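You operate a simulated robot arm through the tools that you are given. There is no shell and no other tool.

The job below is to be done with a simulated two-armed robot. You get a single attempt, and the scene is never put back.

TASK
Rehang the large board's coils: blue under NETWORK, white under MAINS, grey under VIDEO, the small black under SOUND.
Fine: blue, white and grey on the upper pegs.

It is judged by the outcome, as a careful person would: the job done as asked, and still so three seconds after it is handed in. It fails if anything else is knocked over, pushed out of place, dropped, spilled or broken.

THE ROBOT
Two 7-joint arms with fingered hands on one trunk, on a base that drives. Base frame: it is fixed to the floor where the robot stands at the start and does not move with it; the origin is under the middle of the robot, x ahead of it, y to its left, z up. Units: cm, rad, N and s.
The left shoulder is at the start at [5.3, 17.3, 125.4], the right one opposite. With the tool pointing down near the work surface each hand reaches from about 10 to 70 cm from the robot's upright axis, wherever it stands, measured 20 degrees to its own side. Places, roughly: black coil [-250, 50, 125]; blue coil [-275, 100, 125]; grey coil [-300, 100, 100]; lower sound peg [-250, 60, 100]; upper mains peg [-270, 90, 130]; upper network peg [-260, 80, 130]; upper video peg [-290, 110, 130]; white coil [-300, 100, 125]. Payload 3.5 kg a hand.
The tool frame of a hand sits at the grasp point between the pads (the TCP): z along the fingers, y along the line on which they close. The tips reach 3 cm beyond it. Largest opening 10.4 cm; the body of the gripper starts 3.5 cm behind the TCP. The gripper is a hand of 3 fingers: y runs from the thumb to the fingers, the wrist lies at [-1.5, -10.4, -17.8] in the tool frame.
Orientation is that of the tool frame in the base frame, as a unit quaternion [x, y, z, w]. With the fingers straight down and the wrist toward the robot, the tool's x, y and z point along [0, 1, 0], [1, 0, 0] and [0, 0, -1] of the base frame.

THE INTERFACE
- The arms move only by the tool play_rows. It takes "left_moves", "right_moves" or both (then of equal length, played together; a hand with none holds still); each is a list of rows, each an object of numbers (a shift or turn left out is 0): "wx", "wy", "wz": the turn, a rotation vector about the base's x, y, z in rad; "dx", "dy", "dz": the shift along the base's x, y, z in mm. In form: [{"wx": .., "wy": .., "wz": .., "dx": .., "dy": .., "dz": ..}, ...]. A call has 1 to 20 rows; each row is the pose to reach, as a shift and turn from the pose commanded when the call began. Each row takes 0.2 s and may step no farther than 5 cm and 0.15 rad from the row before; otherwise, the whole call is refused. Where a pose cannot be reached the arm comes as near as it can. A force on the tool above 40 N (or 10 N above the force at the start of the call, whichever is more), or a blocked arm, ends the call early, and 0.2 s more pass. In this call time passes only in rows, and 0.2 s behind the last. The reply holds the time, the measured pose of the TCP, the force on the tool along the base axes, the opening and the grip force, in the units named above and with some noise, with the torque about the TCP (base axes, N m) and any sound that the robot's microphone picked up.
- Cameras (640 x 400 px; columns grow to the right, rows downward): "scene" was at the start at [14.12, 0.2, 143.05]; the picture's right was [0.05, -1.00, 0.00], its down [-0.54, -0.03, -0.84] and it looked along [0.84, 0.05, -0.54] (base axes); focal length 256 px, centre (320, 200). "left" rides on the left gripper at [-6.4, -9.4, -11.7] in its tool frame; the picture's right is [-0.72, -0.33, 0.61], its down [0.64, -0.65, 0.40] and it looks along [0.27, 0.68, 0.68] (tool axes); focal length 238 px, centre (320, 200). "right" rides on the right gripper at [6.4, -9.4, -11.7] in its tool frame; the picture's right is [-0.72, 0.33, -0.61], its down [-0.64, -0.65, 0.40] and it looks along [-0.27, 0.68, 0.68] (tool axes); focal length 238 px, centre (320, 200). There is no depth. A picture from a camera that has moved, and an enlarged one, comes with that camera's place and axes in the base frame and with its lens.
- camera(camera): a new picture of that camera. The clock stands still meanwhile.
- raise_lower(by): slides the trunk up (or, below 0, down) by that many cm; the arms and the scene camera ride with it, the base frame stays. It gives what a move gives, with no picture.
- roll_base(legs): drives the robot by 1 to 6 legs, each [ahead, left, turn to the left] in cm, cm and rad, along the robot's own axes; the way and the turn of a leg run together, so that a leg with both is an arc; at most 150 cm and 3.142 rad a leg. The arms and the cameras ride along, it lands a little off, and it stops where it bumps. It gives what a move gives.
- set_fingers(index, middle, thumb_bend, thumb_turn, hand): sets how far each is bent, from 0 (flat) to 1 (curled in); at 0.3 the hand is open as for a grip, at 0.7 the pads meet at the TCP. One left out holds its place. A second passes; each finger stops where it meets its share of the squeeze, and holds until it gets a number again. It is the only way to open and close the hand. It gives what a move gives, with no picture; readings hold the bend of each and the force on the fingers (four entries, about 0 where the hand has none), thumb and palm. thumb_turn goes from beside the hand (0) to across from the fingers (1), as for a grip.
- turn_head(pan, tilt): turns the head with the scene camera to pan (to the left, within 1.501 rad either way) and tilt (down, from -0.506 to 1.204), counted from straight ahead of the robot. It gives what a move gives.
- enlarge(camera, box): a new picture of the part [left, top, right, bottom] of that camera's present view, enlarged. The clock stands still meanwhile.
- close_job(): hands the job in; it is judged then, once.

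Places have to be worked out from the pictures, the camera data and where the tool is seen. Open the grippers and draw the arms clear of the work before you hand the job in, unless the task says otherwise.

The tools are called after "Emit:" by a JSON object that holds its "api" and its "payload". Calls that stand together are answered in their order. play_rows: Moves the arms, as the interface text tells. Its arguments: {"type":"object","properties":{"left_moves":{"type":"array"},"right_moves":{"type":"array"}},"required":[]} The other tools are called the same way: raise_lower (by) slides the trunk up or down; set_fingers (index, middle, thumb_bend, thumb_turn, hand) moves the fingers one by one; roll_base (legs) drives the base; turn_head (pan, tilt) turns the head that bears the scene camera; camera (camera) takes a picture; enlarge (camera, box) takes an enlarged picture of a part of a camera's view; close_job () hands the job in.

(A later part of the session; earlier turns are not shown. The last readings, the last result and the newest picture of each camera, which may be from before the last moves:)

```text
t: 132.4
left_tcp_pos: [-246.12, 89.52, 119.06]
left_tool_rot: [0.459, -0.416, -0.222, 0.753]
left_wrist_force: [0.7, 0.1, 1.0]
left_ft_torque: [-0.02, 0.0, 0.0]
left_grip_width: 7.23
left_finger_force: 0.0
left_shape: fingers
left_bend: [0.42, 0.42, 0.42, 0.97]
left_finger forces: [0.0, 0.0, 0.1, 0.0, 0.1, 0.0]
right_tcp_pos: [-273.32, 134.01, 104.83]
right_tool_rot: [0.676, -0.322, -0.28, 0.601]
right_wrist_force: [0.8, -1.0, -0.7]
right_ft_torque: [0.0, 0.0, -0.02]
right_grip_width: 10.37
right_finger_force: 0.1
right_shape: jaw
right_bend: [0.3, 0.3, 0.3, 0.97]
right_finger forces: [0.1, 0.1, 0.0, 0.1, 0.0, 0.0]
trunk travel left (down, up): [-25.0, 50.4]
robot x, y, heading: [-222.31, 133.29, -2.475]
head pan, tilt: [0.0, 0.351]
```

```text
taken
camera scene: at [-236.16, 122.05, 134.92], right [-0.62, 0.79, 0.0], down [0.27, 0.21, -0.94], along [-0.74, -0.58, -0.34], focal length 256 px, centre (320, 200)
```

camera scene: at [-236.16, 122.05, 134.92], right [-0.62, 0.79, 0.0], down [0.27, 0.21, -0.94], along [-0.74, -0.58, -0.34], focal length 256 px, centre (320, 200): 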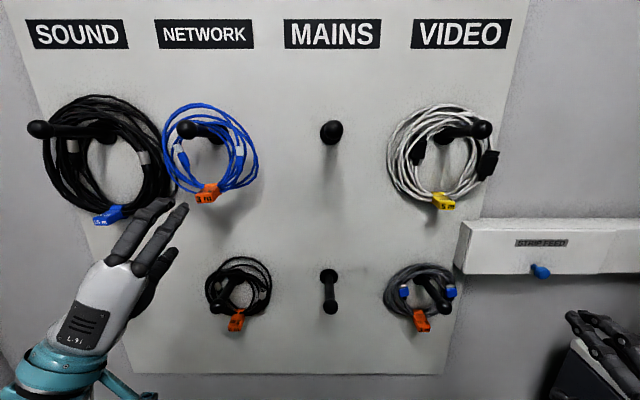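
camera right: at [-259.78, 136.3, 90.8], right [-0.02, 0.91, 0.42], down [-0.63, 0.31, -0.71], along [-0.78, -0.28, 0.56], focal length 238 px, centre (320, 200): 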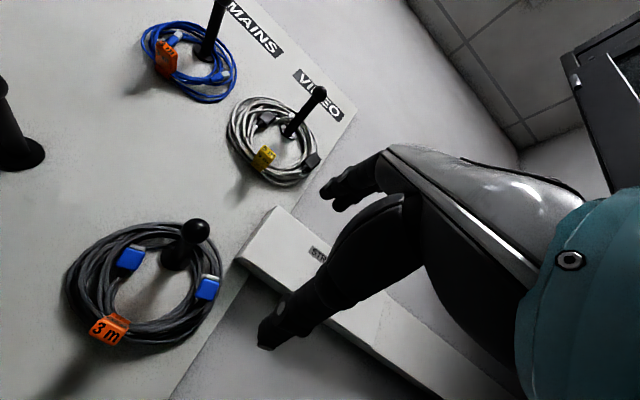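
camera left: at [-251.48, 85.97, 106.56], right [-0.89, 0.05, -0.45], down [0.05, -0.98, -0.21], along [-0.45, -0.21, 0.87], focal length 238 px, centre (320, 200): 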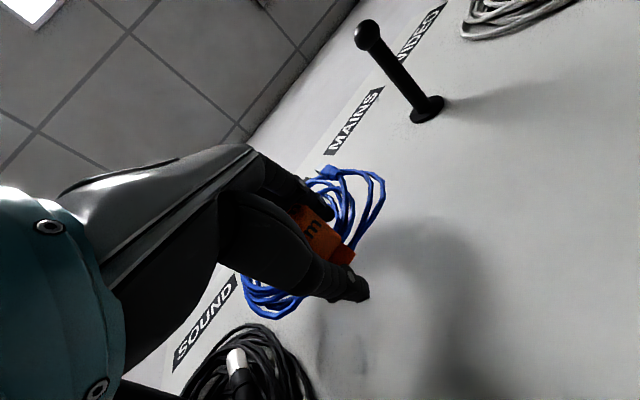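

Blue hangs on upper NETWORK. Next is white with the right hand: its tag is at about R 266.2, z 117.4. I bring the right hand in front of it, pitch it up slightly and preset the fingers.

Emit:
{"api": "play_rows", "payload": {"right_moves": [{"dx": 12.4, "dy": -15.7, "dz": 31, "wx": -0.034, "wy": 0.043}, {"dx": 24.7, "dy": -31.4, "dz": 62, "wx": -0.068, "wy": 0.086}, {"dx": 37.1, "dy": -47.2, "dz": 93, "wx": -0.102, "wy": 0.13}, {"dx": 49.4, "dy": -62.9, "dz": 122, "wx": -0.136, "wy": 0.173}]}}

Emit:
{"api": "set_fingers", "payload": {"hand": "right", "index": 0.45, "middle": 0.45, "thumb_bend": 0.45}}

Emit:
{"api": "camera", "payload": {"camera": "scene"}}

Emit:
{"api": "camera", "payload": {"camera": "right"}}

```text
t: 133.4
left_tcp_pos: [-246.32, 89.4, 118.84]
left_tool_rot: [0.46, -0.417, -0.222, 0.752]
left_wrist_force: [-0.5, -0.2, -0.5]
left_ft_torque: [0.02, -0.01, 0.0]
left_grip_width: 7.24
left_finger_force: 0.2
left_shape: fingers
left_bend: [0.42, 0.42, 0.42, 0.97]
left_finger forces: [0.0, 0.0, 0.1, 0.0, 0.0, 0.0]
right_tcp_pos: [-274.68, 131.03, 115.32]
right_tool_rot: [0.609, -0.286, -0.312, 0.671]
right_wrist_force: [-0.4, 0.6, -0.1]
right_ft_torque: [0.0, 0.0, 0.02]
right_grip_width: 10.41
right_finger_force: 0.1
right_shape: jaw
right_bend: [0.3, 0.3, 0.3, 0.97]
right_finger forces: [0.1, 0.1, 0.0, 0.1, 0.0, 0.1]
right hand out of reach, approached as far as the arm can: row 1, 2, 3, 4
trunk travel left (down, up): [-25.0, 50.4]
robot x, y, heading: [-221.93, 133.72, -2.476]
head pan, tilt: [0.0, 0.351]
```

```text
t: 134.4
left_tcp_pos: [-246.24, 89.48, 118.97]
left_tool_rot: [0.461, -0.416, -0.222, 0.752]
left_wrist_force: [-0.2, -0.1, 0.1]
left_ft_torque: [0.03, 0.01, 0.0]
left_grip_width: 7.24
left_finger_force: 0.1
left_shape: fingers
left_bend: [0.42, 0.42, 0.42, 0.97]
left_finger forces: [0.1, 0.0, 0.0, 0.0, 0.0, 0.1]
right_tcp_pos: [-274.67, 130.98, 115.28]
right_tool_rot: [0.609, -0.285, -0.31, 0.672]
right_wrist_force: [-0.4, -0.4, -0.3]
right_ft_torque: [0.02, -0.01, 0.01]
right_grip_width: 6.55
right_finger_force: 0.1
right_shape: fingers
right_bend: [0.45, 0.45, 0.45, 0.97]
right_finger forces: [0.0, 0.0, 0.0, 0.0, 0.0, 0.0]
trunk travel left (down, up): [-25.0, 50.4]
robot x, y, heading: [-222.07, 133.5, -2.479]
head pan, tilt: [0.0, 0.351]
```

```text
taken
camera scene: at [-236.21, 122.02, 134.91], right [-0.62, 0.79, 0.0], down [0.27, 0.21, -0.94], along [-0.74, -0.58, -0.34], focal length 256 px, centre (320, 200)
```

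scene: 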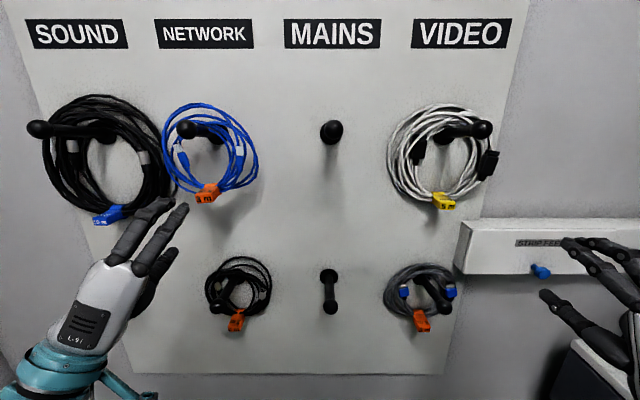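

```text
taken
camera right: at [-262.29, 133.03, 104.76], right [0.03, 0.96, 0.26], down [-0.77, 0.19, -0.61], along [-0.64, -0.19, 0.74], focal length 238 px, centre (320, 200)
```

right: 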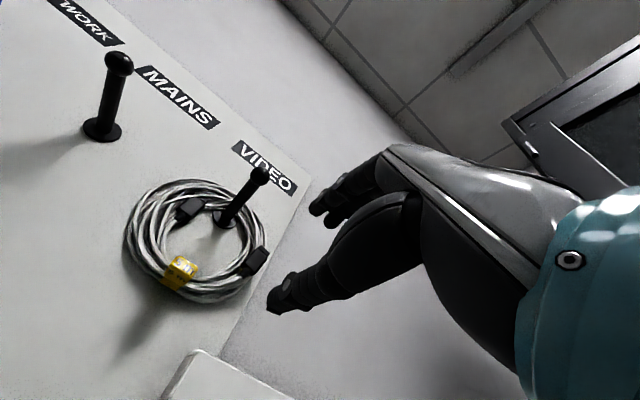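

The right arm is limited in moving left in this pose. I roll the right hand counter-clockwise (its natural side, mirroring the left) and try again to come in front of white.

Emit:
{"api": "play_rows", "payload": {"right_moves": [{"wx": 0.079, "wy": 0.062, "dx": 0, "dy": 0, "dz": 5}, {"wx": 0.157, "wy": 0.124, "dx": 6, "dy": -8, "dz": 10}, {"wx": 0.236, "wy": 0.185, "dx": 12, "dy": -16, "dz": 15}, {"wx": 0.314, "wy": 0.247, "dx": 18, "dy": -24, "dz": 19}, {"wx": 0.314, "wy": 0.247, "dx": 28, "dy": -36, "dz": 19}, {"wx": 0.314, "wy": 0.247, "dx": 40, "dy": -51, "dz": 19}]}}

Emit:
{"api": "camera", "payload": {"camera": "scene"}}

```text
t: 135.8
left_tcp_pos: [-246.19, 89.46, 118.94]
left_tool_rot: [0.461, -0.416, -0.222, 0.752]
left_wrist_force: [-0.2, 0.2, -0.4]
left_ft_torque: [-0.03, -0.01, -0.01]
left_grip_width: 7.24
left_finger_force: 0.1
left_shape: fingers
left_bend: [0.42, 0.42, 0.42, 0.97]
left_finger forces: [0.1, 0.1, 0.0, 0.0, 0.1, 0.0]
right_tcp_pos: [-274.76, 129.91, 118.9]
right_tool_rot: [0.662, -0.15, -0.427, 0.597]
right_wrist_force: [0.0, -0.3, -0.1]
right_ft_torque: [0.0, 0.0, 0.03]
right_grip_width: 6.56
right_finger_force: 0.1
right_shape: fingers
right_bend: [0.45, 0.45, 0.45, 0.97]
right_finger forces: [0.0, 0.0, 0.0, 0.0, 0.1, 0.1]
right hand out of reach, approached as far as the arm can: row 2, 3, 4, 5, 6
trunk travel left (down, up): [-25.0, 50.4]
robot x, y, heading: [-221.6, 133.77, -2.477]
head pan, tilt: [0.0, 0.351]
```

```text
taken
camera scene: at [-236.2, 122.02, 134.91], right [-0.62, 0.79, 0.0], down [0.27, 0.21, -0.94], along [-0.74, -0.58, -0.34], focal length 256 px, centre (320, 200)
```

scene: 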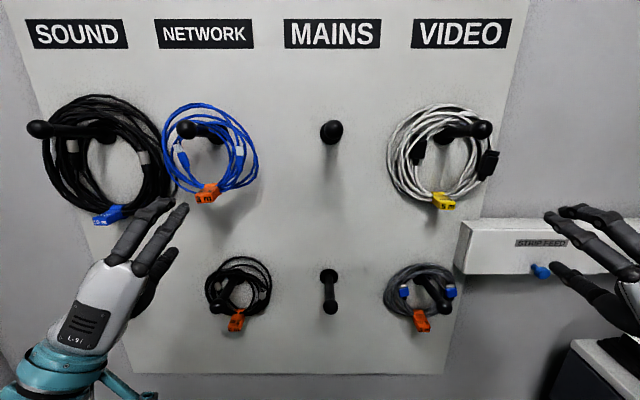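

Still limited sideways. I test whether the right hand can move left when it is further forward and a bit lower.

Emit:
{"api": "play_rows", "payload": {"right_moves": [{"dx": -24, "dy": -18, "dz": 0}, {"dx": -47, "dy": -37, "dz": 0}, {"dx": -41, "dy": -45, "dz": -10}, {"dx": -35, "dy": -53, "dz": -20}, {"dx": -29, "dy": -61, "dz": -20}, {"dx": -22, "dy": -69, "dz": -20}]}}

```text
t: 137.2
left_tcp_pos: [-246.24, 89.4, 118.89]
left_tool_rot: [0.46, -0.416, -0.222, 0.752]
left_wrist_force: [-0.8, -0.6, -0.7]
left_ft_torque: [-0.01, -0.03, -0.01]
left_grip_width: 7.23
left_finger_force: 0.0
left_shape: fingers
left_bend: [0.42, 0.42, 0.42, 0.97]
left_finger forces: [0.0, 0.1, 0.0, 0.0, 0.1, 0.0]
right_tcp_pos: [-279.31, 127.72, 119.56]
right_tool_rot: [0.663, -0.15, -0.425, 0.598]
right_wrist_force: [0.7, 0.3, -0.5]
right_ft_torque: [0.03, -0.01, 0.01]
right_grip_width: 6.56
right_finger_force: 0.0
right_shape: fingers
right_bend: [0.45, 0.45, 0.45, 0.97]
right_finger forces: [0.0, 0.0, 0.1, 0.0, 0.1, 0.0]
right hand out of reach, approached as far as the arm can: row 1, 2, 3, 4, 5, 6
trunk travel left (down, up): [-25.0, 50.4]
robot x, y, heading: [-222.08, 133.52, -2.474]
head pan, tilt: [0.0, 0.351]
```

The right arm is stuck in a poor configuration, so I will use the left arm for the rest and just keep the right one out of the way. I draw the right hand back and look at where its elbow is.

Emit:
{"api": "play_rows", "payload": {"right_moves": [{"dx": 30, "dy": 24}, {"dx": 60, "dy": 47}, {"dx": 90, "dy": 71}, {"dx": 120, "dy": 94}]}}

Emit:
{"api": "turn_head", "payload": {"pan": -0.7, "tilt": 0.9}}

Emit:
{"api": "camera", "payload": {"camera": "scene"}}

```text
t: 138.2
left_tcp_pos: [-246.17, 89.62, 118.79]
left_tool_rot: [0.459, -0.417, -0.222, 0.753]
left_wrist_force: [0.4, -0.1, -0.5]
left_ft_torque: [0.03, -0.01, -0.01]
left_grip_width: 7.23
left_finger_force: 0.0
left_shape: fingers
left_bend: [0.42, 0.42, 0.42, 0.97]
left_finger forces: [0.0, 0.0, 0.0, 0.0, 0.0, 0.0]
right_tcp_pos: [-272.98, 138.92, 117.37]
right_tool_rot: [0.66, -0.149, -0.428, 0.599]
right_wrist_force: [0.6, 0.1, -0.3]
right_ft_torque: [0.01, 0.03, 0.01]
right_grip_width: 6.56
right_finger_force: 0.1
right_shape: fingers
right_bend: [0.45, 0.45, 0.45, 0.97]
right_finger forces: [0.0, 0.0, 0.0, 0.0, 0.0, 0.0]
right hand out of reach, approached as far as the arm can: row 2, 3, 4
trunk travel left (down, up): [-25.0, 50.4]
robot x, y, heading: [-221.93, 133.41, -2.472]
head pan, tilt: [0.0, 0.351]
```

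```text
t: 139.3
left_tcp_pos: [-246.28, 89.39, 118.96]
left_tool_rot: [0.46, -0.417, -0.222, 0.752]
left_wrist_force: [0.1, 0.2, -0.4]
left_ft_torque: [0.02, 0.0, 0.0]
left_grip_width: 7.23
left_finger_force: 0.0
left_shape: fingers
left_bend: [0.42, 0.42, 0.42, 0.97]
left_finger forces: [0.0, 0.0, 0.0, 0.0, 0.0, 0.0]
right_tcp_pos: [-273.21, 138.89, 117.52]
right_tool_rot: [0.661, -0.15, -0.428, 0.598]
right_wrist_force: [1.2, 0.6, -0.5]
right_ft_torque: [-0.03, -0.02, 0.0]
right_grip_width: 6.57
right_finger_force: 0.0
right_shape: fingers
right_bend: [0.45, 0.45, 0.45, 0.97]
right_finger forces: [0.0, 0.1, 0.0, 0.0, 0.0, 0.0]
trunk travel left (down, up): [-25.0, 50.4]
robot x, y, heading: [-221.88, 133.06, -2.479]
head pan, tilt: [-0.7, 0.901]
```

```text
taken
camera scene: at [-236.43, 128.02, 130.16], right [0.03, 1.0, 0.0], down [0.78, -0.03, -0.62], along [-0.62, 0.02, -0.78], focal length 256 px, centre (320, 200)
```

scene: 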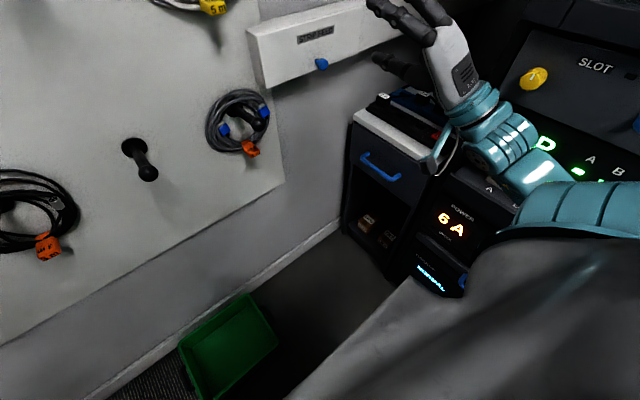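

I try reaching white's place with the left arm from the present spot: I move the left hand to the right at F≈138 in front of the MAINS–VIDEO gap.

Emit:
{"api": "play_rows", "payload": {"left_moves": [{"dx": -24.7, "dy": 31.4, "dz": -3}, {"dx": -49.4, "dy": 62.9, "dz": -6}, {"dx": -74.2, "dy": 94.3, "dz": -9}, {"dx": -98.9, "dy": 125.8, "dz": -12}, {"dx": -123.6, "dy": 157.2, "dz": -15}, {"dx": -148.3, "dy": 188.6, "dz": -18}, {"dx": -173, "dy": 220, "dz": -20}, {"dx": -197.8, "dy": 251.5, "dz": -20}, {"dx": -222.5, "dy": 283, "dz": -20}]}}

Emit:
{"api": "turn_head", "payload": {"pan": -0.2, "tilt": 0.4}}

Emit:
{"api": "camera", "payload": {"camera": "scene"}}

```text
t: 140.9
left_tcp_pos: [-262.84, 108.62, 112.52]
left_tool_rot: [0.398, -0.461, -0.146, 0.779]
left_wrist_force: [0.2, 0.5, -0.3]
left_ft_torque: [-0.03, 0.02, -0.03]
left_grip_width: 7.22
left_finger_force: 0.1
left_shape: fingers
left_bend: [0.42, 0.42, 0.42, 0.97]
left_finger forces: [0.0, 0.1, 0.0, 0.1, 0.1, 0.0]
right_tcp_pos: [-273.16, 138.9, 117.4]
right_tool_rot: [0.661, -0.149, -0.427, 0.599]
right_wrist_force: [-0.5, 0.8, 0.4]
right_ft_torque: [0.02, -0.01, -0.02]
right_grip_width: 6.55
right_finger_force: 0.0
right_shape: fingers
right_bend: [0.45, 0.45, 0.45, 0.97]
right_finger forces: [0.1, 0.0, 0.0, 0.0, 0.0, 0.0]
trunk travel left (down, up): [-25.0, 50.4]
robot x, y, heading: [-221.91, 133.87, -2.479]
head pan, tilt: [-0.7, 0.901]
stopped in row 7 (left hand): the arm was blocked; the commanded pose is now the measured one
```

```text
t: 141.8
left_tcp_pos: [-262.86, 108.75, 112.69]
left_tool_rot: [0.399, -0.461, -0.145, 0.78]
left_wrist_force: [-0.4, -0.1, 0.9]
left_ft_torque: [-0.01, -0.02, 0.03]
left_grip_width: 7.26
left_finger_force: 0.0
left_shape: fingers
left_bend: [0.42, 0.42, 0.42, 0.97]
left_finger forces: [0.0, 0.0, 0.0, 0.0, 0.0, 0.1]
right_tcp_pos: [-273.23, 138.95, 117.4]
right_tool_rot: [0.66, -0.151, -0.428, 0.598]
right_wrist_force: [0.1, 0.4, -1.1]
right_ft_torque: [0.04, -0.04, 0.02]
right_grip_width: 6.57
right_finger_force: 0.0
right_shape: fingers
right_bend: [0.45, 0.45, 0.45, 0.97]
right_finger forces: [0.1, 0.0, 0.0, 0.0, 0.0, 0.0]
trunk travel left (down, up): [-25.0, 50.4]
robot x, y, heading: [-221.67, 133.12, -2.477]
head pan, tilt: [-0.201, 0.4]
```

```text
taken
camera scene: at [-237.16, 123.62, 134.45], right [-0.45, 0.89, 0.0], down [0.35, 0.17, -0.92], along [-0.82, -0.41, -0.39], focal length 256 px, centre (320, 200)
```

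scene: 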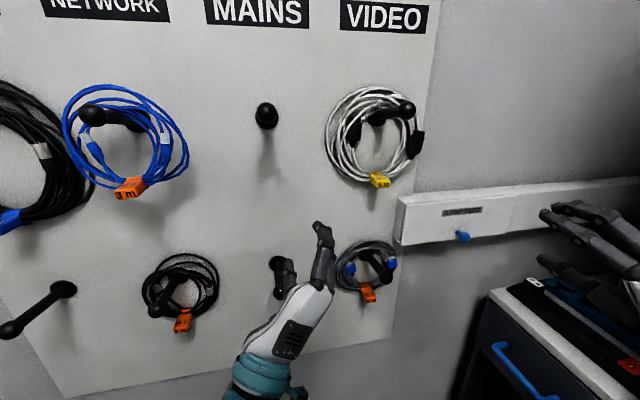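

The left arm was blocked at R≈248 (it can't cross far in front of the body), so I need the base further right with the right arm stowed narrower. First I bring the left hand back to its own side, and unroll the right hand.

Emit:
{"api": "play_rows", "payload": {"left_moves": [{"dx": 40, "dy": -6, "dz": 10}, {"dx": 75, "dy": -35, "dz": 20}, {"dx": 105, "dy": -70, "dz": 30}, {"dx": 130, "dy": -105, "dz": 40}, {"dx": 150, "dy": -130, "dz": 40}], "right_moves": [{"wx": -0.077, "wy": -0.06, "dz": 0}, {"wx": -0.153, "wy": -0.12, "dz": 0}, {"wx": -0.23, "wy": -0.181, "dz": 0}, {"wx": -0.306, "wy": -0.241, "dz": 0}, {"wx": -0.306, "wy": -0.241, "dz": 0}]}}

```text
t: 143.0
left_tcp_pos: [-247.83, 95.66, 116.77]
left_tool_rot: [0.399, -0.461, -0.147, 0.779]
left_wrist_force: [-0.1, 0.0, 0.5]
left_ft_torque: [0.01, -0.02, 0.02]
left_grip_width: 7.26
left_finger_force: 0.0
left_shape: fingers
left_bend: [0.42, 0.42, 0.42, 0.97]
left_finger forces: [0.0, 0.1, 0.1, 0.0, 0.1, 0.1]
right_tcp_pos: [-275.31, 139.31, 116.25]
right_tool_rot: [0.608, -0.284, -0.317, 0.67]
right_wrist_force: [-1.2, 0.1, 0.1]
right_ft_torque: [-0.03, -0.02, 0.0]
right_grip_width: 6.54
right_finger_force: 0.1
right_shape: fingers
right_bend: [0.45, 0.45, 0.45, 0.97]
right_finger forces: [0.1, 0.1, 0.0, 0.1, 0.0, 0.1]
right hand out of reach, approached as far as the arm can: row 1, 2, 3, 4, 5
trunk travel left (down, up): [-25.0, 50.4]
robot x, y, heading: [-221.44, 133.92, -2.474]
head pan, tilt: [-0.201, 0.4]
```

Now I pitch the right hand back down to pointing at the floor while lowering it, keeping its elbow low, as a narrow stow.

Emit:
{"api": "play_rows", "payload": {"right_moves": [{"wx": 0.0865, "wy": -0.11, "dx": 2.8, "dy": -8.4, "dz": -35}, {"wx": 0.173, "wy": -0.22, "dx": 5.5, "dy": -16.8, "dz": -70}, {"wx": 0.2596, "wy": -0.3301, "dx": 8.3, "dy": -25, "dz": -105}, {"wx": 0.3461, "wy": -0.4402, "dx": 11, "dy": -33.6, "dz": -140}, {"wx": 0.4326, "wy": -0.5502, "dx": 13.8, "dy": -42, "dz": -175}, {"wx": 0.5191, "wy": -0.6602, "dx": 16.6, "dy": -50, "dz": -215}, {"wx": 0.6056, "wy": -0.7703, "dx": 19.4, "dy": -59, "dz": -255}, {"wx": 0.6922, "wy": -0.8803, "dx": 22, "dy": -67, "dz": -295}, {"wx": 0.7787, "wy": -0.9904, "dx": 25, "dy": -75, "dz": -335}, {"wx": 0.8652, "wy": -1.1004, "dx": 27.7, "dy": -84, "dz": -375}, {"wx": 0.9517, "wy": -1.2104, "dx": 30.5, "dy": -92, "dz": -410}, {"wx": 1.0, "wy": -1.272, "dx": 33, "dy": -100, "dz": -440}]}}

Emit:
{"api": "turn_head", "payload": {"pan": -0.6, "tilt": 0.9}}

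Emit:
{"api": "camera", "payload": {"camera": "scene"}}

```text
t: 145.6
left_tcp_pos: [-247.88, 95.52, 116.71]
left_tool_rot: [0.399, -0.46, -0.147, 0.779]
left_wrist_force: [0.3, -0.7, -0.6]
left_ft_torque: [0.0, 0.01, -0.01]
left_grip_width: 7.24
left_finger_force: 0.1
left_shape: fingers
left_bend: [0.42, 0.42, 0.42, 0.97]
left_finger forces: [0.0, 0.1, 0.1, 0.0, 0.1, 0.1]
right_tcp_pos: [-272.58, 130.83, 76.42]
right_tool_rot: [0.899, -0.429, -0.024, 0.09]
right_wrist_force: [-0.7, -0.6, -0.5]
right_ft_torque: [-0.02, -0.01, 0.01]
right_grip_width: 6.57
right_finger_force: 0.1
right_shape: fingers
right_bend: [0.45, 0.45, 0.45, 0.97]
right_finger forces: [0.1, 0.0, 0.0, 0.0, 0.1, 0.0]
right hand out of reach, approached as far as the arm can: row 1, 2, 3, 4, 5, 6, 11, 12
trunk travel left (down, up): [-25.0, 50.4]
robot x, y, heading: [-221.93, 133.33, -2.478]
head pan, tilt: [-0.201, 0.4]
```

```text
t: 146.6
left_tcp_pos: [-247.91, 95.67, 116.84]
left_tool_rot: [0.399, -0.46, -0.147, 0.779]
left_wrist_force: [0.2, -0.5, 0.1]
left_ft_torque: [-0.02, -0.01, -0.03]
left_grip_width: 7.25
left_finger_force: 0.1
left_shape: fingers
left_bend: [0.42, 0.42, 0.42, 0.97]
left_finger forces: [0.1, 0.0, 0.0, 0.0, 0.0, 0.0]
right_tcp_pos: [-272.57, 130.93, 76.43]
right_tool_rot: [0.898, -0.429, -0.024, 0.09]
right_wrist_force: [0.0, 0.6, 0.1]
right_ft_torque: [-0.04, -0.01, -0.01]
right_grip_width: 6.55
right_finger_force: 0.1
right_shape: fingers
right_bend: [0.45, 0.45, 0.45, 0.97]
right_finger forces: [0.0, 0.0, 0.0, 0.0, 0.0, 0.0]
trunk travel left (down, up): [-25.0, 50.4]
robot x, y, heading: [-221.71, 133.22, -2.477]
head pan, tilt: [-0.6, 0.901]
```

```text
taken
camera scene: at [-236.42, 127.26, 130.16], right [-0.07, 1.0, 0.0], down [0.78, 0.05, -0.62], along [-0.62, -0.04, -0.78], focal length 256 px, centre (320, 200)
```

scene: 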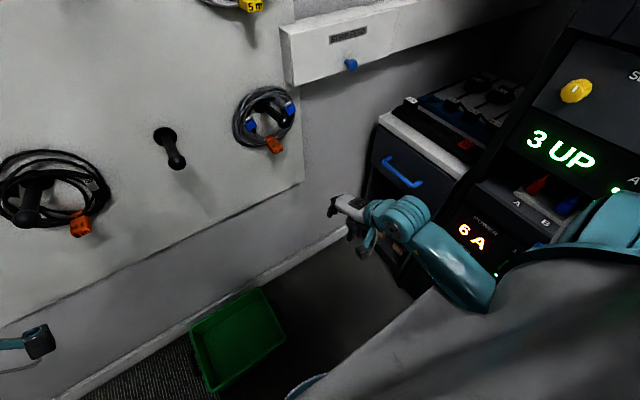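

The right arm is now tucked with elbow low and close to the body. From this better configuration I try pitching it up again to the pointing pose, further inward.

Emit:
{"api": "play_rows", "payload": {"right_moves": [{"wx": -0.0865, "wy": 0.11, "dx": 7, "dy": -1, "dz": 28}, {"wx": -0.173, "wy": 0.22, "dx": 14, "dy": -2, "dz": 56}, {"wx": -0.2596, "wy": 0.3301, "dx": 21, "dy": -3, "dz": 84}, {"wx": -0.3461, "wy": 0.4402, "dx": 28, "dy": -4, "dz": 112}, {"wx": -0.4326, "wy": 0.5502, "dx": 35, "dy": -5, "dz": 140}, {"wx": -0.5191, "wy": 0.6602, "dx": 42, "dy": -6, "dz": 168}, {"wx": -0.6056, "wy": 0.7703, "dx": 49, "dy": -7, "dz": 196}, {"wx": -0.6922, "wy": 0.8803, "dx": 56, "dy": -8, "dz": 224}, {"wx": -0.7787, "wy": 0.9904, "dx": 63, "dy": -9, "dz": 252}, {"wx": -0.8652, "wy": 1.1004, "dx": 70, "dy": -10, "dz": 280}, {"wx": -0.9517, "wy": 1.2104, "dx": 77, "dy": -11, "dz": 308}, {"wx": -1.0, "wy": 1.272, "dx": 82, "dy": -12, "dz": 330}]}}

Emit:
{"api": "camera", "payload": {"camera": "scene"}}

```text
t: 149.2
left_tcp_pos: [-247.84, 95.66, 116.76]
left_tool_rot: [0.4, -0.46, -0.147, 0.779]
left_wrist_force: [-0.3, -0.4, -0.3]
left_ft_torque: [0.03, 0.03, -0.01]
left_grip_width: 7.25
left_finger_force: 0.0
left_shape: fingers
left_bend: [0.42, 0.42, 0.42, 0.97]
left_finger forces: [0.0, 0.1, 0.0, 0.1, 0.0, 0.0]
right_tcp_pos: [-268.4, 136.03, 111.53]
right_tool_rot: [0.566, -0.254, -0.334, 0.71]
right_wrist_force: [-0.1, -0.2, 0.1]
right_ft_torque: [0.07, 0.02, 0.0]
right_grip_width: 6.56
right_finger_force: 0.0
right_shape: fingers
right_bend: [0.45, 0.45, 0.45, 0.97]
right_finger forces: [0.0, 0.0, 0.0, 0.0, 0.0, 0.1]
right hand out of reach, approached as far as the arm can: row 1, 2, 3, 4, 5, 6, 7, 8, 9, 10, 11, 12
trunk travel left (down, up): [-25.0, 50.4]
robot x, y, heading: [-221.86, 133.54, -2.476]
head pan, tilt: [-0.6, 0.901]
```

```text
taken
camera scene: at [-236.43, 127.26, 130.15], right [-0.07, 1.0, 0.0], down [0.78, 0.05, -0.62], along [-0.62, -0.04, -0.78], focal length 256 px, centre (320, 200)
```

scene: 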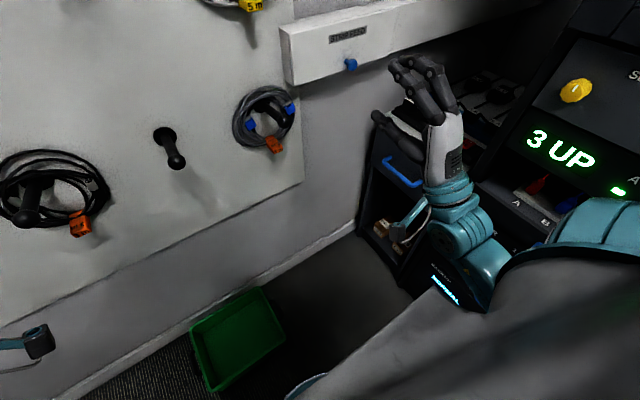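

The right hand is up again in the pointing pose with the elbow low. I test moving it leftward and forward toward white's column.

Emit:
{"api": "play_rows", "payload": {"right_moves": [{"dx": 0, "dy": -25, "dz": 5}, {"dx": 0, "dy": -50, "dz": 10}, {"dx": -5, "dy": -80, "dz": 20}, {"dx": -10, "dy": -110, "dz": 30}, {"dx": -20, "dy": -140, "dz": 40}]}}

```text
t: 150.4
left_tcp_pos: [-247.83, 95.62, 116.73]
left_tool_rot: [0.399, -0.46, -0.146, 0.78]
left_wrist_force: [0.2, -0.4, 0.5]
left_ft_torque: [-0.01, 0.02, 0.01]
left_grip_width: 7.23
left_finger_force: 0.0
left_shape: fingers
left_bend: [0.42, 0.42, 0.42, 0.97]
left_finger forces: [0.0, 0.0, 0.0, 0.0, 0.0, 0.0]
right_tcp_pos: [-273.38, 131.87, 117.09]
right_tool_rot: [0.568, -0.252, -0.332, 0.709]
right_wrist_force: [0.3, 0.0, -0.5]
right_ft_torque: [0.03, -0.01, -0.02]
right_grip_width: 6.55
right_finger_force: 0.0
right_shape: fingers
right_bend: [0.45, 0.45, 0.45, 0.97]
right_finger forces: [0.1, 0.1, 0.0, 0.0, 0.1, 0.0]
right hand out of reach, approached as far as the arm can: row 1, 2, 3, 4, 5
trunk travel left (down, up): [-25.0, 50.4]
robot x, y, heading: [-221.89, 133.54, -2.476]
head pan, tilt: [-0.6, 0.901]
```

The right arm can't come left of R≈272, so I stow it low again and work with the left arm only, from a base pose shifted right and turned slightly clockwise.

Emit:
{"api": "play_rows", "payload": {"right_moves": [{"wx": 0.0865, "wy": -0.11, "dx": 9, "dy": 4, "dz": -33}, {"wx": 0.173, "wy": -0.22, "dx": 18, "dy": 8, "dz": -66}, {"wx": 0.2596, "wy": -0.3301, "dx": 27, "dy": 12, "dz": -99}, {"wx": 0.3461, "wy": -0.4402, "dx": 36, "dy": 16, "dz": -132}, {"wx": 0.4326, "wy": -0.5502, "dx": 45, "dy": 20, "dz": -165}, {"wx": 0.5191, "wy": -0.6602, "dx": 54, "dy": 25, "dz": -198}, {"wx": 0.6056, "wy": -0.7703, "dx": 63, "dy": 29, "dz": -231}, {"wx": 0.6922, "wy": -0.8803, "dx": 72, "dy": 33, "dz": -264}, {"wx": 0.7787, "wy": -0.9904, "dx": 80, "dy": 37, "dz": -297}, {"wx": 0.8652, "wy": -1.1004, "dx": 88, "dy": 42, "dz": -330}, {"wx": 0.9517, "wy": -1.2104, "dx": 97, "dy": 46, "dz": -363}, {"wx": 1.06, "wy": -1.348, "dx": 105, "dy": 50, "dz": -390}]}}

Emit:
{"api": "camera", "payload": {"camera": "scene"}}

```text
refused: row 12 steps farther than a row can; nothing moved
```

```text
taken
camera scene: at [-236.42, 127.26, 130.15], right [-0.07, 1.0, 0.0], down [0.78, 0.05, -0.62], along [-0.62, -0.04, -0.78], focal length 256 px, centre (320, 200)
```

scene: 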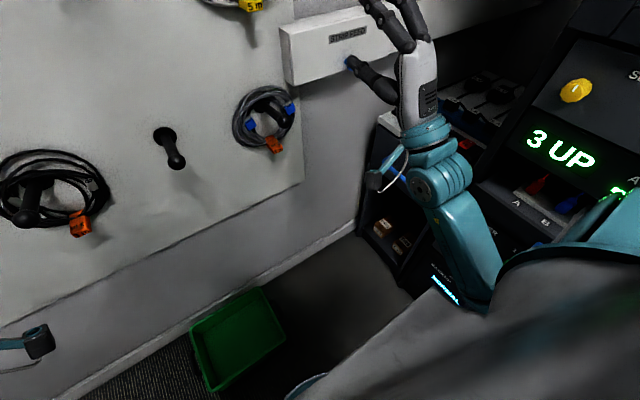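

The last row was too big a step, so nothing moved. I repeat the stow with an extra row.

Emit:
{"api": "play_rows", "payload": {"right_moves": [{"wx": 0.0865, "wy": -0.11, "dx": 9, "dy": 4, "dz": -33}, {"wx": 0.173, "wy": -0.22, "dx": 18, "dy": 8, "dz": -66}, {"wx": 0.2596, "wy": -0.3301, "dx": 27, "dy": 12, "dz": -99}, {"wx": 0.3461, "wy": -0.4402, "dx": 36, "dy": 16, "dz": -132}, {"wx": 0.4326, "wy": -0.5502, "dx": 45, "dy": 20, "dz": -165}, {"wx": 0.5191, "wy": -0.6602, "dx": 54, "dy": 25, "dz": -198}, {"wx": 0.6056, "wy": -0.7703, "dx": 63, "dy": 29, "dz": -231}, {"wx": 0.6922, "wy": -0.8803, "dx": 72, "dy": 33, "dz": -264}, {"wx": 0.7787, "wy": -0.9904, "dx": 80, "dy": 37, "dz": -297}, {"wx": 0.8652, "wy": -1.1004, "dx": 88, "dy": 42, "dz": -330}, {"wx": 0.9517, "wy": -1.2104, "dx": 97, "dy": 46, "dz": -363}, {"wx": 1.03, "wy": -1.31, "dx": 105, "dy": 50, "dz": -390}]}}

Emit:
{"api": "camera", "payload": {"camera": "scene"}}

```text
t: 153.0
left_tcp_pos: [-247.85, 95.62, 116.72]
left_tool_rot: [0.399, -0.461, -0.147, 0.779]
left_wrist_force: [0.5, 0.9, -0.6]
left_ft_torque: [0.03, 0.02, 0.03]
left_grip_width: 7.26
left_finger_force: 0.2
left_shape: fingers
left_bend: [0.42, 0.42, 0.42, 0.97]
left_finger forces: [0.0, 0.0, 0.0, 0.0, 0.0, 0.1]
right_tcp_pos: [-263.03, 137.08, 77.79]
right_tool_rot: [0.901, -0.428, -0.01, 0.069]
right_wrist_force: [-0.3, -0.6, 1.3]
right_ft_torque: [0.02, -0.01, -0.04]
right_grip_width: 6.55
right_finger_force: 0.1
right_shape: fingers
right_bend: [0.45, 0.45, 0.45, 0.97]
right_finger forces: [0.0, 0.0, 0.0, 0.0, 0.0, 0.1]
right hand out of reach, approached as far as the arm can: row 1, 2, 3, 4, 5, 6, 7, 8, 9, 10, 11, 12
trunk travel left (down, up): [-25.0, 50.4]
robot x, y, heading: [-221.86, 133.51, -2.476]
head pan, tilt: [-0.6, 0.901]
```

```text
taken
camera scene: at [-236.43, 127.26, 130.15], right [-0.07, 1.0, 0.0], down [0.78, 0.05, -0.62], along [-0.62, -0.04, -0.78], focal length 256 px, centre (320, 200)
```

scene: 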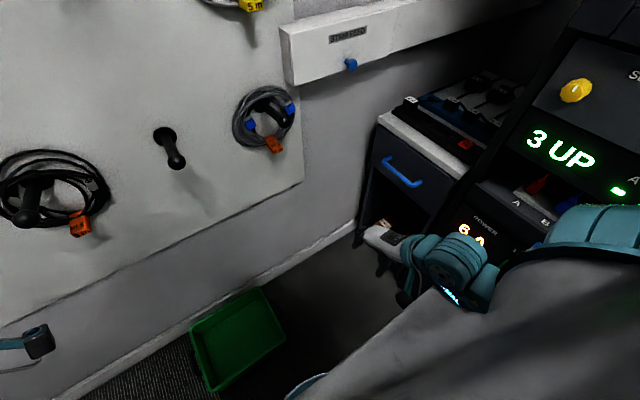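

The right arm is tucked at about 28 cm to my right. I shift the base 11 cm to the right and turn 0.25 rad clockwise, so the left arm can serve the VIDEO column.

Emit:
{"api": "roll_base", "payload": {"legs": [[0, -11, 0], [0, 0, -0.25]]}}

Emit:
{"api": "turn_head", "payload": {"pan": 0.1, "tilt": 0.4}}

Emit:
{"api": "camera", "payload": {"camera": "scene"}}

```text
t: 155.0
left_tcp_pos: [-263.15, 111.82, 116.66]
left_tool_rot: [0.34, -0.506, -0.242, 0.755]
left_wrist_force: [0.0, -0.4, 0.3]
left_ft_torque: [0.02, 0.0, -0.01]
left_grip_width: 7.24
left_finger_force: 0.1
left_shape: fingers
left_bend: [0.42, 0.42, 0.42, 0.97]
left_finger forces: [0.0, 0.0, 0.1, 0.0, 0.0, 0.0]
right_tcp_pos: [-267.79, 155.77, 77.9]
right_tool_rot: [0.841, -0.536, -0.019, 0.068]
right_wrist_force: [-0.2, 0.1, 0.6]
right_ft_torque: [0.03, 0.0, 0.01]
right_grip_width: 6.52
right_finger_force: 0.1
right_shape: fingers
right_bend: [0.45, 0.45, 0.45, 0.97]
right_finger forces: [0.1, 0.1, 0.0, 0.0, 0.1, 0.1]
trunk travel left (down, up): [-25.0, 50.4]
robot x, y, heading: [-228.54, 142.53, -2.725]
head pan, tilt: [-0.6, 0.901]
```

```text
t: 156.1
left_tcp_pos: [-263.06, 111.76, 116.72]
left_tool_rot: [0.339, -0.507, -0.242, 0.755]
left_wrist_force: [0.3, -0.7, -0.5]
left_ft_torque: [-0.01, 0.0, 0.01]
left_grip_width: 7.25
left_finger_force: 0.1
left_shape: fingers
left_bend: [0.42, 0.42, 0.42, 0.97]
left_finger forces: [0.0, 0.0, 0.0, 0.0, 0.0, 0.0]
right_tcp_pos: [-267.7, 155.87, 77.83]
right_tool_rot: [0.841, -0.537, -0.02, 0.069]
right_wrist_force: [-0.4, 0.7, -0.7]
right_ft_torque: [0.0, -0.02, 0.01]
right_grip_width: 6.55
right_finger_force: 0.0
right_shape: fingers
right_bend: [0.45, 0.45, 0.45, 0.97]
right_finger forces: [0.0, 0.0, 0.0, 0.0, 0.1, 0.0]
trunk travel left (down, up): [-25.0, 50.4]
robot x, y, heading: [-228.31, 142.09, -2.724]
head pan, tilt: [0.099, 0.4]
```

```text
taken
camera scene: at [-244.84, 133.7, 134.45], right [-0.49, 0.87, 0.0], down [0.34, 0.19, -0.92], along [-0.8, -0.46, -0.39], focal length 256 px, centre (320, 200)
```

scene: 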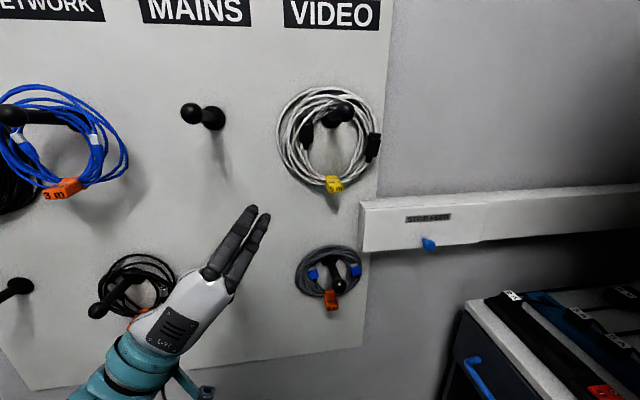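

The VIDEO column is now well in front. I bring the left hand to R≈266 and turn it back to face the board squarely, then take out most of its roll.

Emit:
{"api": "play_rows", "payload": {"left_moves": [{"dx": -28.2, "dy": 27.7, "wz": 0.0968}, {"dx": -56.4, "dy": 55.4, "wz": 0.1936}, {"dx": -84.6, "dy": 83.1, "wz": 0.2904}, {"dx": -112.8, "dy": 110.8, "wz": 0.387}]}}

Emit:
{"api": "play_rows", "payload": {"left_moves": [{"wx": 0.0983, "wy": 0.0773}, {"wx": 0.1966, "wy": 0.1546}, {"wx": 0.295, "wy": 0.232}, {"wx": 0.393, "wy": 0.309}]}}

Emit:
{"api": "camera", "payload": {"camera": "scene"}}

```text
t: 157.1
left_tcp_pos: [-274.13, 120.74, 112.59]
left_tool_rot: [0.343, -0.462, -0.019, 0.817]
left_wrist_force: [-0.2, -0.2, -0.1]
left_ft_torque: [0.0, 0.0, 0.04]
left_grip_width: 7.24
left_finger_force: 0.1
left_shape: fingers
left_bend: [0.42, 0.42, 0.42, 0.97]
left_finger forces: [0.0, 0.0, 0.0, 0.1, 0.0, 0.1]
left hand out of reach, approached as far as the arm can: row 4
right_tcp_pos: [-267.8, 155.93, 77.86]
right_tool_rot: [0.841, -0.537, -0.02, 0.068]
right_wrist_force: [-0.5, 0.4, 0.2]
right_ft_torque: [0.02, -0.03, 0.02]
right_grip_width: 6.52
right_finger_force: 0.1
right_shape: fingers
right_bend: [0.45, 0.45, 0.45, 0.97]
right_finger forces: [0.0, 0.0, 0.0, 0.1, 0.0, 0.0]
trunk travel left (down, up): [-25.0, 50.4]
robot x, y, heading: [-228.76, 142.28, -2.723]
head pan, tilt: [0.099, 0.4]
stopped in row 4 (left hand): the arm was blocked; the commanded pose is now the measured one
```

```text
t: 157.6
left_tcp_pos: [-273.91, 119.33, 108.31]
left_tool_rot: [0.294, -0.456, 0.004, 0.84]
left_wrist_force: [0.2, 0.4, 0.5]
left_ft_torque: [-0.01, 0.03, 0.0]
left_grip_width: 7.25
left_finger_force: 0.1
left_shape: fingers
left_bend: [0.42, 0.42, 0.42, 0.97]
left_finger forces: [0.1, 0.0, 0.0, 0.0, 0.0, 0.0]
right_tcp_pos: [-267.77, 155.77, 77.74]
right_tool_rot: [0.841, -0.537, -0.02, 0.068]
right_wrist_force: [0.8, -0.3, -0.7]
right_ft_torque: [0.01, 0.03, 0.04]
right_grip_width: 6.54
right_finger_force: 0.1
right_shape: fingers
right_bend: [0.45, 0.45, 0.45, 0.97]
right_finger forces: [0.0, 0.1, 0.0, 0.1, 0.0, 0.0]
trunk travel left (down, up): [-25.0, 50.4]
robot x, y, heading: [-228.56, 141.82, -2.721]
head pan, tilt: [0.099, 0.4]
stopped in row 2 (left hand): the arm was blocked; the commanded pose is now the measured one
```

```text
taken
camera scene: at [-244.83, 133.71, 134.46], right [-0.49, 0.87, 0.0], down [0.34, 0.19, -0.92], along [-0.8, -0.46, -0.39], focal length 256 px, centre (320, 200)
```

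scene: 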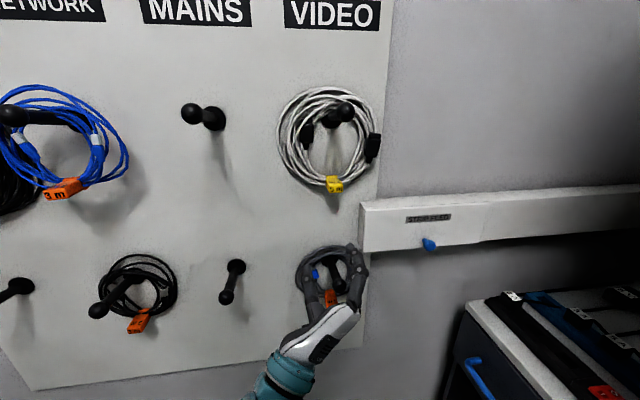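

The left arm is again blocked by its own body, with the elbow too bent near the chest. I drive back 10 cm from the board so that the arm works more extended.

Emit:
{"api": "roll_base", "payload": {"legs": [[-9.7, -2.5, 0]]}}

Emit:
{"api": "camera", "payload": {"camera": "scene"}}

```text
t: 158.8
left_tcp_pos: [-265.92, 125.41, 108.25]
left_tool_rot: [0.295, -0.454, 0.005, 0.841]
left_wrist_force: [0.2, -0.6, 0.2]
left_ft_torque: [0.02, 0.0, 0.0]
left_grip_width: 7.25
left_finger_force: 0.2
left_shape: fingers
left_bend: [0.42, 0.42, 0.42, 0.97]
left_finger forces: [0.0, 0.0, 0.0, 0.1, 0.0, 0.0]
right_tcp_pos: [-260.02, 161.89, 77.84]
right_tool_rot: [0.842, -0.535, -0.02, 0.068]
right_wrist_force: [-0.2, -1.6, -0.3]
right_ft_torque: [0.01, 0.01, -0.01]
right_grip_width: 6.53
right_finger_force: 0.0
right_shape: fingers
right_bend: [0.45, 0.45, 0.45, 0.97]
right_finger forces: [0.0, 0.0, 0.0, 0.0, 0.0, 0.1]
trunk travel left (down, up): [-25.0, 50.4]
robot x, y, heading: [-220.1, 148.24, -2.721]
head pan, tilt: [0.099, 0.4]
```

```text
taken
camera scene: at [-236.97, 139.9, 134.48], right [-0.5, 0.87, 0.0], down [0.34, 0.19, -0.92], along [-0.8, -0.46, -0.39], focal length 256 px, centre (320, 200)
```

scene: 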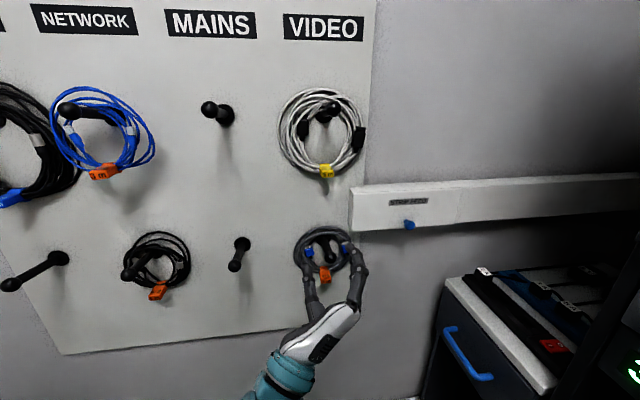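

With more room, I unroll the left hand by about 0.88 rad while moving it forward and up in front of white.

Emit:
{"api": "play_rows", "payload": {"left_moves": [{"wx": 0.108, "wy": 0.071, "wz": -0.059, "dx": -15.9, "dy": -5.7, "dz": 14}, {"wx": 0.216, "wy": 0.142, "wz": -0.118, "dx": -31.8, "dy": -11.4, "dz": 28}, {"wx": 0.324, "wy": 0.213, "wz": -0.177, "dx": -47.7, "dy": -17.1, "dz": 42}, {"wx": 0.432, "wy": 0.284, "wz": -0.236, "dx": -63.6, "dy": -22.8, "dz": 56}, {"wx": 0.54, "wy": 0.355, "wz": -0.295, "dx": -79.5, "dy": -28.5, "dz": 70}, {"wx": 0.648, "wy": 0.426, "wz": -0.354, "dx": -95.4, "dy": -34.2, "dz": 85}]}}

Emit:
{"api": "camera", "payload": {"camera": "scene"}}

```text
t: 159.6
left_tcp_pos: [-270.57, 121.54, 109.26]
left_tool_rot: [0.337, -0.413, -0.122, 0.837]
left_wrist_force: [0.2, -0.9, 0.2]
left_ft_torque: [-0.01, -0.01, -0.02]
left_grip_width: 7.23
left_finger_force: 0.0
left_shape: fingers
left_bend: [0.42, 0.42, 0.42, 0.97]
left_finger forces: [0.0, 0.0, 0.0, 0.1, 0.1, 0.0]
right_tcp_pos: [-259.97, 161.81, 77.81]
right_tool_rot: [0.841, -0.536, -0.02, 0.069]
right_wrist_force: [0.2, 0.1, 0.5]
right_ft_torque: [0.01, -0.01, -0.04]
right_grip_width: 6.53
right_finger_force: 0.2
right_shape: fingers
right_bend: [0.45, 0.45, 0.45, 0.97]
right_finger forces: [0.0, 0.0, 0.0, 0.1, 0.1, 0.0]
trunk travel left (down, up): [-25.0, 50.4]
robot x, y, heading: [-220.5, 148.35, -2.719]
head pan, tilt: [0.099, 0.4]
stopped in row 4 (left hand): the arm was blocked; the commanded pose is now the measured one
```

```text
taken
camera scene: at [-237.04, 139.83, 134.46], right [-0.5, 0.87, 0.0], down [0.34, 0.19, -0.92], along [-0.8, -0.46, -0.39], focal length 256 px, centre (320, 200)
```

scene: 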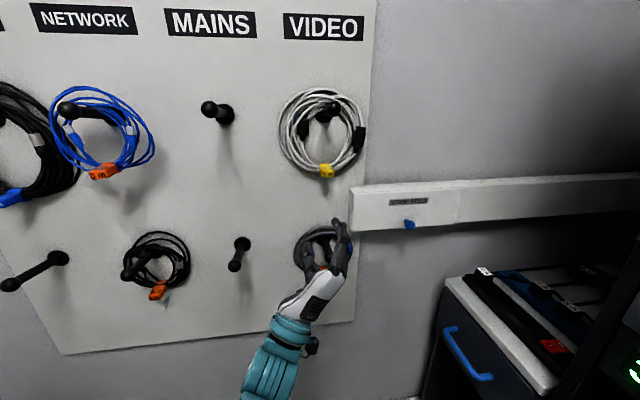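

Blocked again. I look down at the left arm to see what it is touching.

Emit:
{"api": "turn_head", "payload": {"pan": 0.3, "tilt": 1.1}}

Emit:
{"api": "camera", "payload": {"camera": "scene"}}

```text
t: 160.7
left_tcp_pos: [-270.42, 121.49, 109.35]
left_tool_rot: [0.336, -0.414, -0.123, 0.837]
left_wrist_force: [-0.1, -0.2, -1.1]
left_ft_torque: [0.02, 0.0, -0.01]
left_grip_width: 7.25
left_finger_force: 0.0
left_shape: fingers
left_bend: [0.42, 0.42, 0.42, 0.97]
left_finger forces: [0.0, 0.0, 0.0, 0.0, 0.1, 0.0]
right_tcp_pos: [-260.08, 161.85, 77.84]
right_tool_rot: [0.842, -0.536, -0.02, 0.067]
right_wrist_force: [0.1, 0.7, 0.6]
right_ft_torque: [0.02, -0.01, 0.0]
right_grip_width: 6.53
right_finger_force: 0.1
right_shape: fingers
right_bend: [0.45, 0.45, 0.45, 0.97]
right_finger forces: [0.1, 0.1, 0.0, 0.0, 0.0, 0.0]
trunk travel left (down, up): [-25.0, 50.4]
robot x, y, heading: [-221.09, 148.06, -2.719]
head pan, tilt: [0.3, 1.1]
```

```text
taken
camera scene: at [-233.76, 140.26, 128.78], right [-0.66, 0.75, 0.0], down [0.67, 0.59, -0.45], along [-0.34, -0.3, -0.89], focal length 256 px, centre (320, 200)
```

scene: 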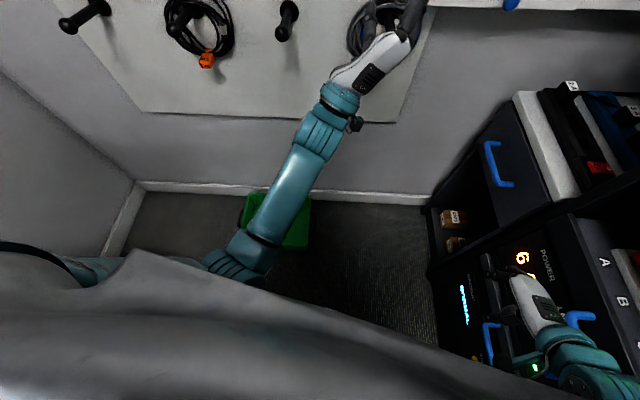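

The view shows the forearm folded close against my own chest, which is what blocks it. I'll back away so the left arm can be extended freely in the air, then approach by driving. First back 22 cm, and turn square to the board again.

Emit:
{"api": "roll_base", "payload": {"legs": [[-21.3, -5.4, 0], [0, 0, 0.245]]}}

Emit:
{"api": "turn_head", "payload": {"pan": 0.0, "tilt": 0.5}}

Emit:
{"api": "camera", "payload": {"camera": "scene"}}

```text
t: 163.2
left_tcp_pos: [-245.78, 123.93, 109.34]
left_tool_rot: [0.385, -0.37, -0.022, 0.845]
left_wrist_force: [-0.5, -0.2, 0.6]
left_ft_torque: [0.01, -0.02, 0.0]
left_grip_width: 7.25
left_finger_force: 0.0
left_shape: fingers
left_bend: [0.42, 0.42, 0.42, 0.97]
left_finger forces: [0.0, 0.0, 0.0, 0.0, 0.1, 0.1]
right_tcp_pos: [-245.06, 165.53, 77.8]
right_tool_rot: [0.9, -0.431, -0.011, 0.07]
right_wrist_force: [-0.3, -0.4, 0.8]
right_ft_torque: [0.06, 0.01, 0.02]
right_grip_width: 6.54
right_finger_force: 0.0
right_shape: fingers
right_bend: [0.45, 0.45, 0.45, 0.97]
right_finger forces: [0.1, 0.0, 0.1, 0.0, 0.0, 0.0]
trunk travel left (down, up): [-25.0, 50.4]
robot x, y, heading: [-203.9, 161.69, -2.483]
head pan, tilt: [0.3, 1.1]
```

```text
t: 164.2
left_tcp_pos: [-245.81, 123.91, 109.29]
left_tool_rot: [0.384, -0.37, -0.021, 0.846]
left_wrist_force: [-0.4, -1.0, -0.7]
left_ft_torque: [-0.02, 0.02, 0.0]
left_grip_width: 7.27
left_finger_force: 0.1
left_shape: fingers
left_bend: [0.42, 0.42, 0.42, 0.97]
left_finger forces: [0.0, 0.1, 0.0, 0.0, 0.0, 0.0]
right_tcp_pos: [-245.12, 165.54, 77.83]
right_tool_rot: [0.9, -0.431, -0.012, 0.07]
right_wrist_force: [-0.9, -0.4, 0.0]
right_ft_torque: [0.02, -0.02, 0.01]
right_grip_width: 6.54
right_finger_force: 0.1
right_shape: fingers
right_bend: [0.45, 0.45, 0.45, 0.97]
right_finger forces: [0.0, 0.1, 0.1, 0.1, 0.1, 0.0]
trunk travel left (down, up): [-25.0, 50.4]
robot x, y, heading: [-203.94, 161.5, -2.477]
head pan, tilt: [0.0, 0.499]
```

```text
taken
camera scene: at [-218.1, 150.45, 133.54], right [-0.61, 0.79, 0.0], down [0.38, 0.29, -0.88], along [-0.69, -0.54, -0.48], focal length 256 px, centre (320, 200)
```

scene: 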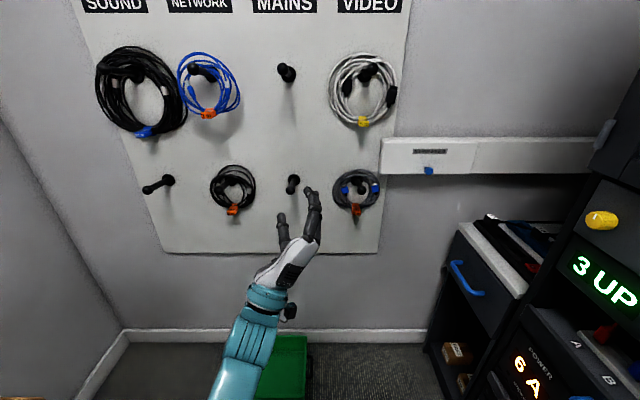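

Square to the board at F≈60 with the left hand in the air. I extend the left hand forward 16 cm and take out roll and pitch, to see if the extended arm is free.

Emit:
{"api": "play_rows", "payload": {"left_moves": [{"dx": -31.4, "dy": -24.7}, {"dx": -62.9, "dy": -49.4}, {"dx": -94.3, "dy": -74.2}, {"dx": -125.8, "dy": -98.9}, {"dx": -125.8, "dy": -98.9, "wx": 0.0983, "wy": 0.0773}, {"dx": -125.8, "dy": -98.9, "wx": 0.1966, "wy": 0.1546}, {"dx": -125.8, "dy": -98.9, "wx": 0.295, "wy": 0.232}, {"dx": -125.8, "dy": -98.9, "wx": 0.393, "wy": 0.309}]}}

Emit:
{"api": "camera", "payload": {"camera": "scene"}}

```text
t: 166.0
left_tcp_pos: [-258.31, 114.07, 109.37]
left_tool_rot: [0.534, -0.225, -0.153, 0.8]
left_wrist_force: [0.9, 0.1, 0.7]
left_ft_torque: [-0.01, -0.01, 0.01]
left_grip_width: 7.26
left_finger_force: 0.1
left_shape: fingers
left_bend: [0.42, 0.42, 0.42, 0.97]
left_finger forces: [0.1, 0.0, 0.0, 0.0, 0.0, 0.1]
right_tcp_pos: [-245.13, 165.54, 77.96]
right_tool_rot: [0.9, -0.431, -0.011, 0.069]
right_wrist_force: [-0.9, 0.3, -0.5]
right_ft_torque: [0.0, 0.02, 0.03]
right_grip_width: 6.54
right_finger_force: 0.0
right_shape: fingers
right_bend: [0.45, 0.45, 0.45, 0.97]
right_finger forces: [0.0, 0.0, 0.0, 0.0, 0.0, 0.0]
trunk travel left (down, up): [-25.0, 50.4]
robot x, y, heading: [-203.82, 161.78, -2.478]
head pan, tilt: [0.0, 0.499]
```

```text
taken
camera scene: at [-218.11, 150.47, 133.55], right [-0.61, 0.79, 0.0], down [0.38, 0.29, -0.88], along [-0.69, -0.54, -0.48], focal length 256 px, centre (320, 200)
```

scene: 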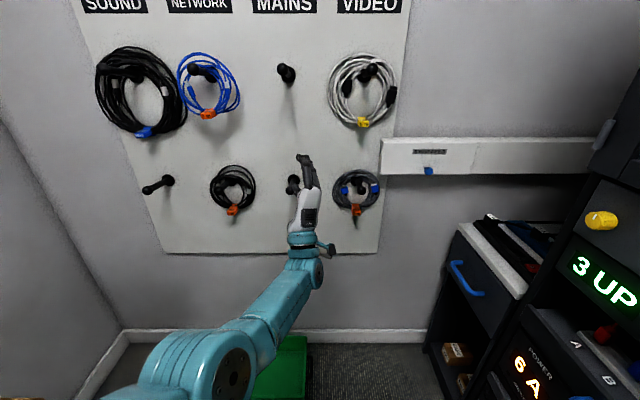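

The extended arm moves freely. I now turn the hand's pointing direction square to the board, lower its pitch and slide it right toward R≈266.

Emit:
{"api": "play_rows", "payload": {"left_moves": [{"wx": 0.0185, "wy": -0.0235, "wz": -0.053, "dx": -17.3, "dy": 22, "dz": 11}, {"wx": 0.037, "wy": -0.047, "wz": -0.106, "dx": -34.6, "dy": 44, "dz": 22}, {"wx": 0.0555, "wy": -0.0705, "wz": -0.159, "dx": -51.9, "dy": 66, "dz": 33}, {"wx": 0.074, "wy": -0.094, "wz": -0.212, "dx": -69.2, "dy": 88, "dz": 44}, {"wx": 0.0925, "wy": -0.1175, "wz": -0.265, "dx": -86.5, "dy": 110, "dz": 55}, {"wx": 0.111, "wy": -0.141, "wz": -0.317, "dx": -103.5, "dy": 131.6, "dz": 66}]}}

Emit:
{"api": "camera", "payload": {"camera": "scene"}}

```text
t: 167.4
left_tcp_pos: [-266.87, 126.67, 116.13]
left_tool_rot: [0.544, -0.353, -0.251, 0.719]
left_wrist_force: [0.4, 0.2, -0.7]
left_ft_torque: [0.02, -0.02, 0.02]
left_grip_width: 7.27
left_finger_force: 0.0
left_shape: fingers
left_bend: [0.42, 0.42, 0.42, 0.97]
left_finger forces: [0.0, 0.0, 0.1, 0.0, 0.0, 0.0]
left hand out of reach, approached as far as the arm can: row 4, 5, 6
right_tcp_pos: [-245.08, 165.58, 77.91]
right_tool_rot: [0.9, -0.431, -0.011, 0.07]
right_wrist_force: [-0.2, -0.6, 0.0]
right_ft_torque: [0.0, 0.02, 0.0]
right_grip_width: 6.54
right_finger_force: 0.1
right_shape: fingers
right_bend: [0.45, 0.45, 0.45, 0.97]
right_finger forces: [0.0, 0.0, 0.0, 0.0, 0.0, 0.0]
trunk travel left (down, up): [-25.0, 50.4]
robot x, y, heading: [-203.78, 161.77, -2.48]
head pan, tilt: [0.0, 0.499]
```

```text
taken
camera scene: at [-218.04, 150.41, 133.55], right [-0.61, 0.79, 0.0], down [0.38, 0.29, -0.88], along [-0.69, -0.54, -0.48], focal length 256 px, centre (320, 200)
```

scene: 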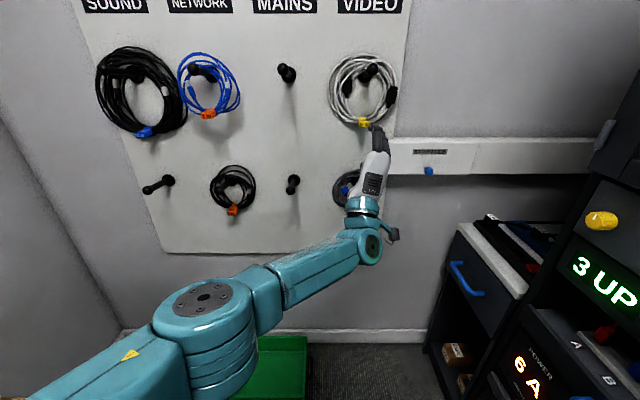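

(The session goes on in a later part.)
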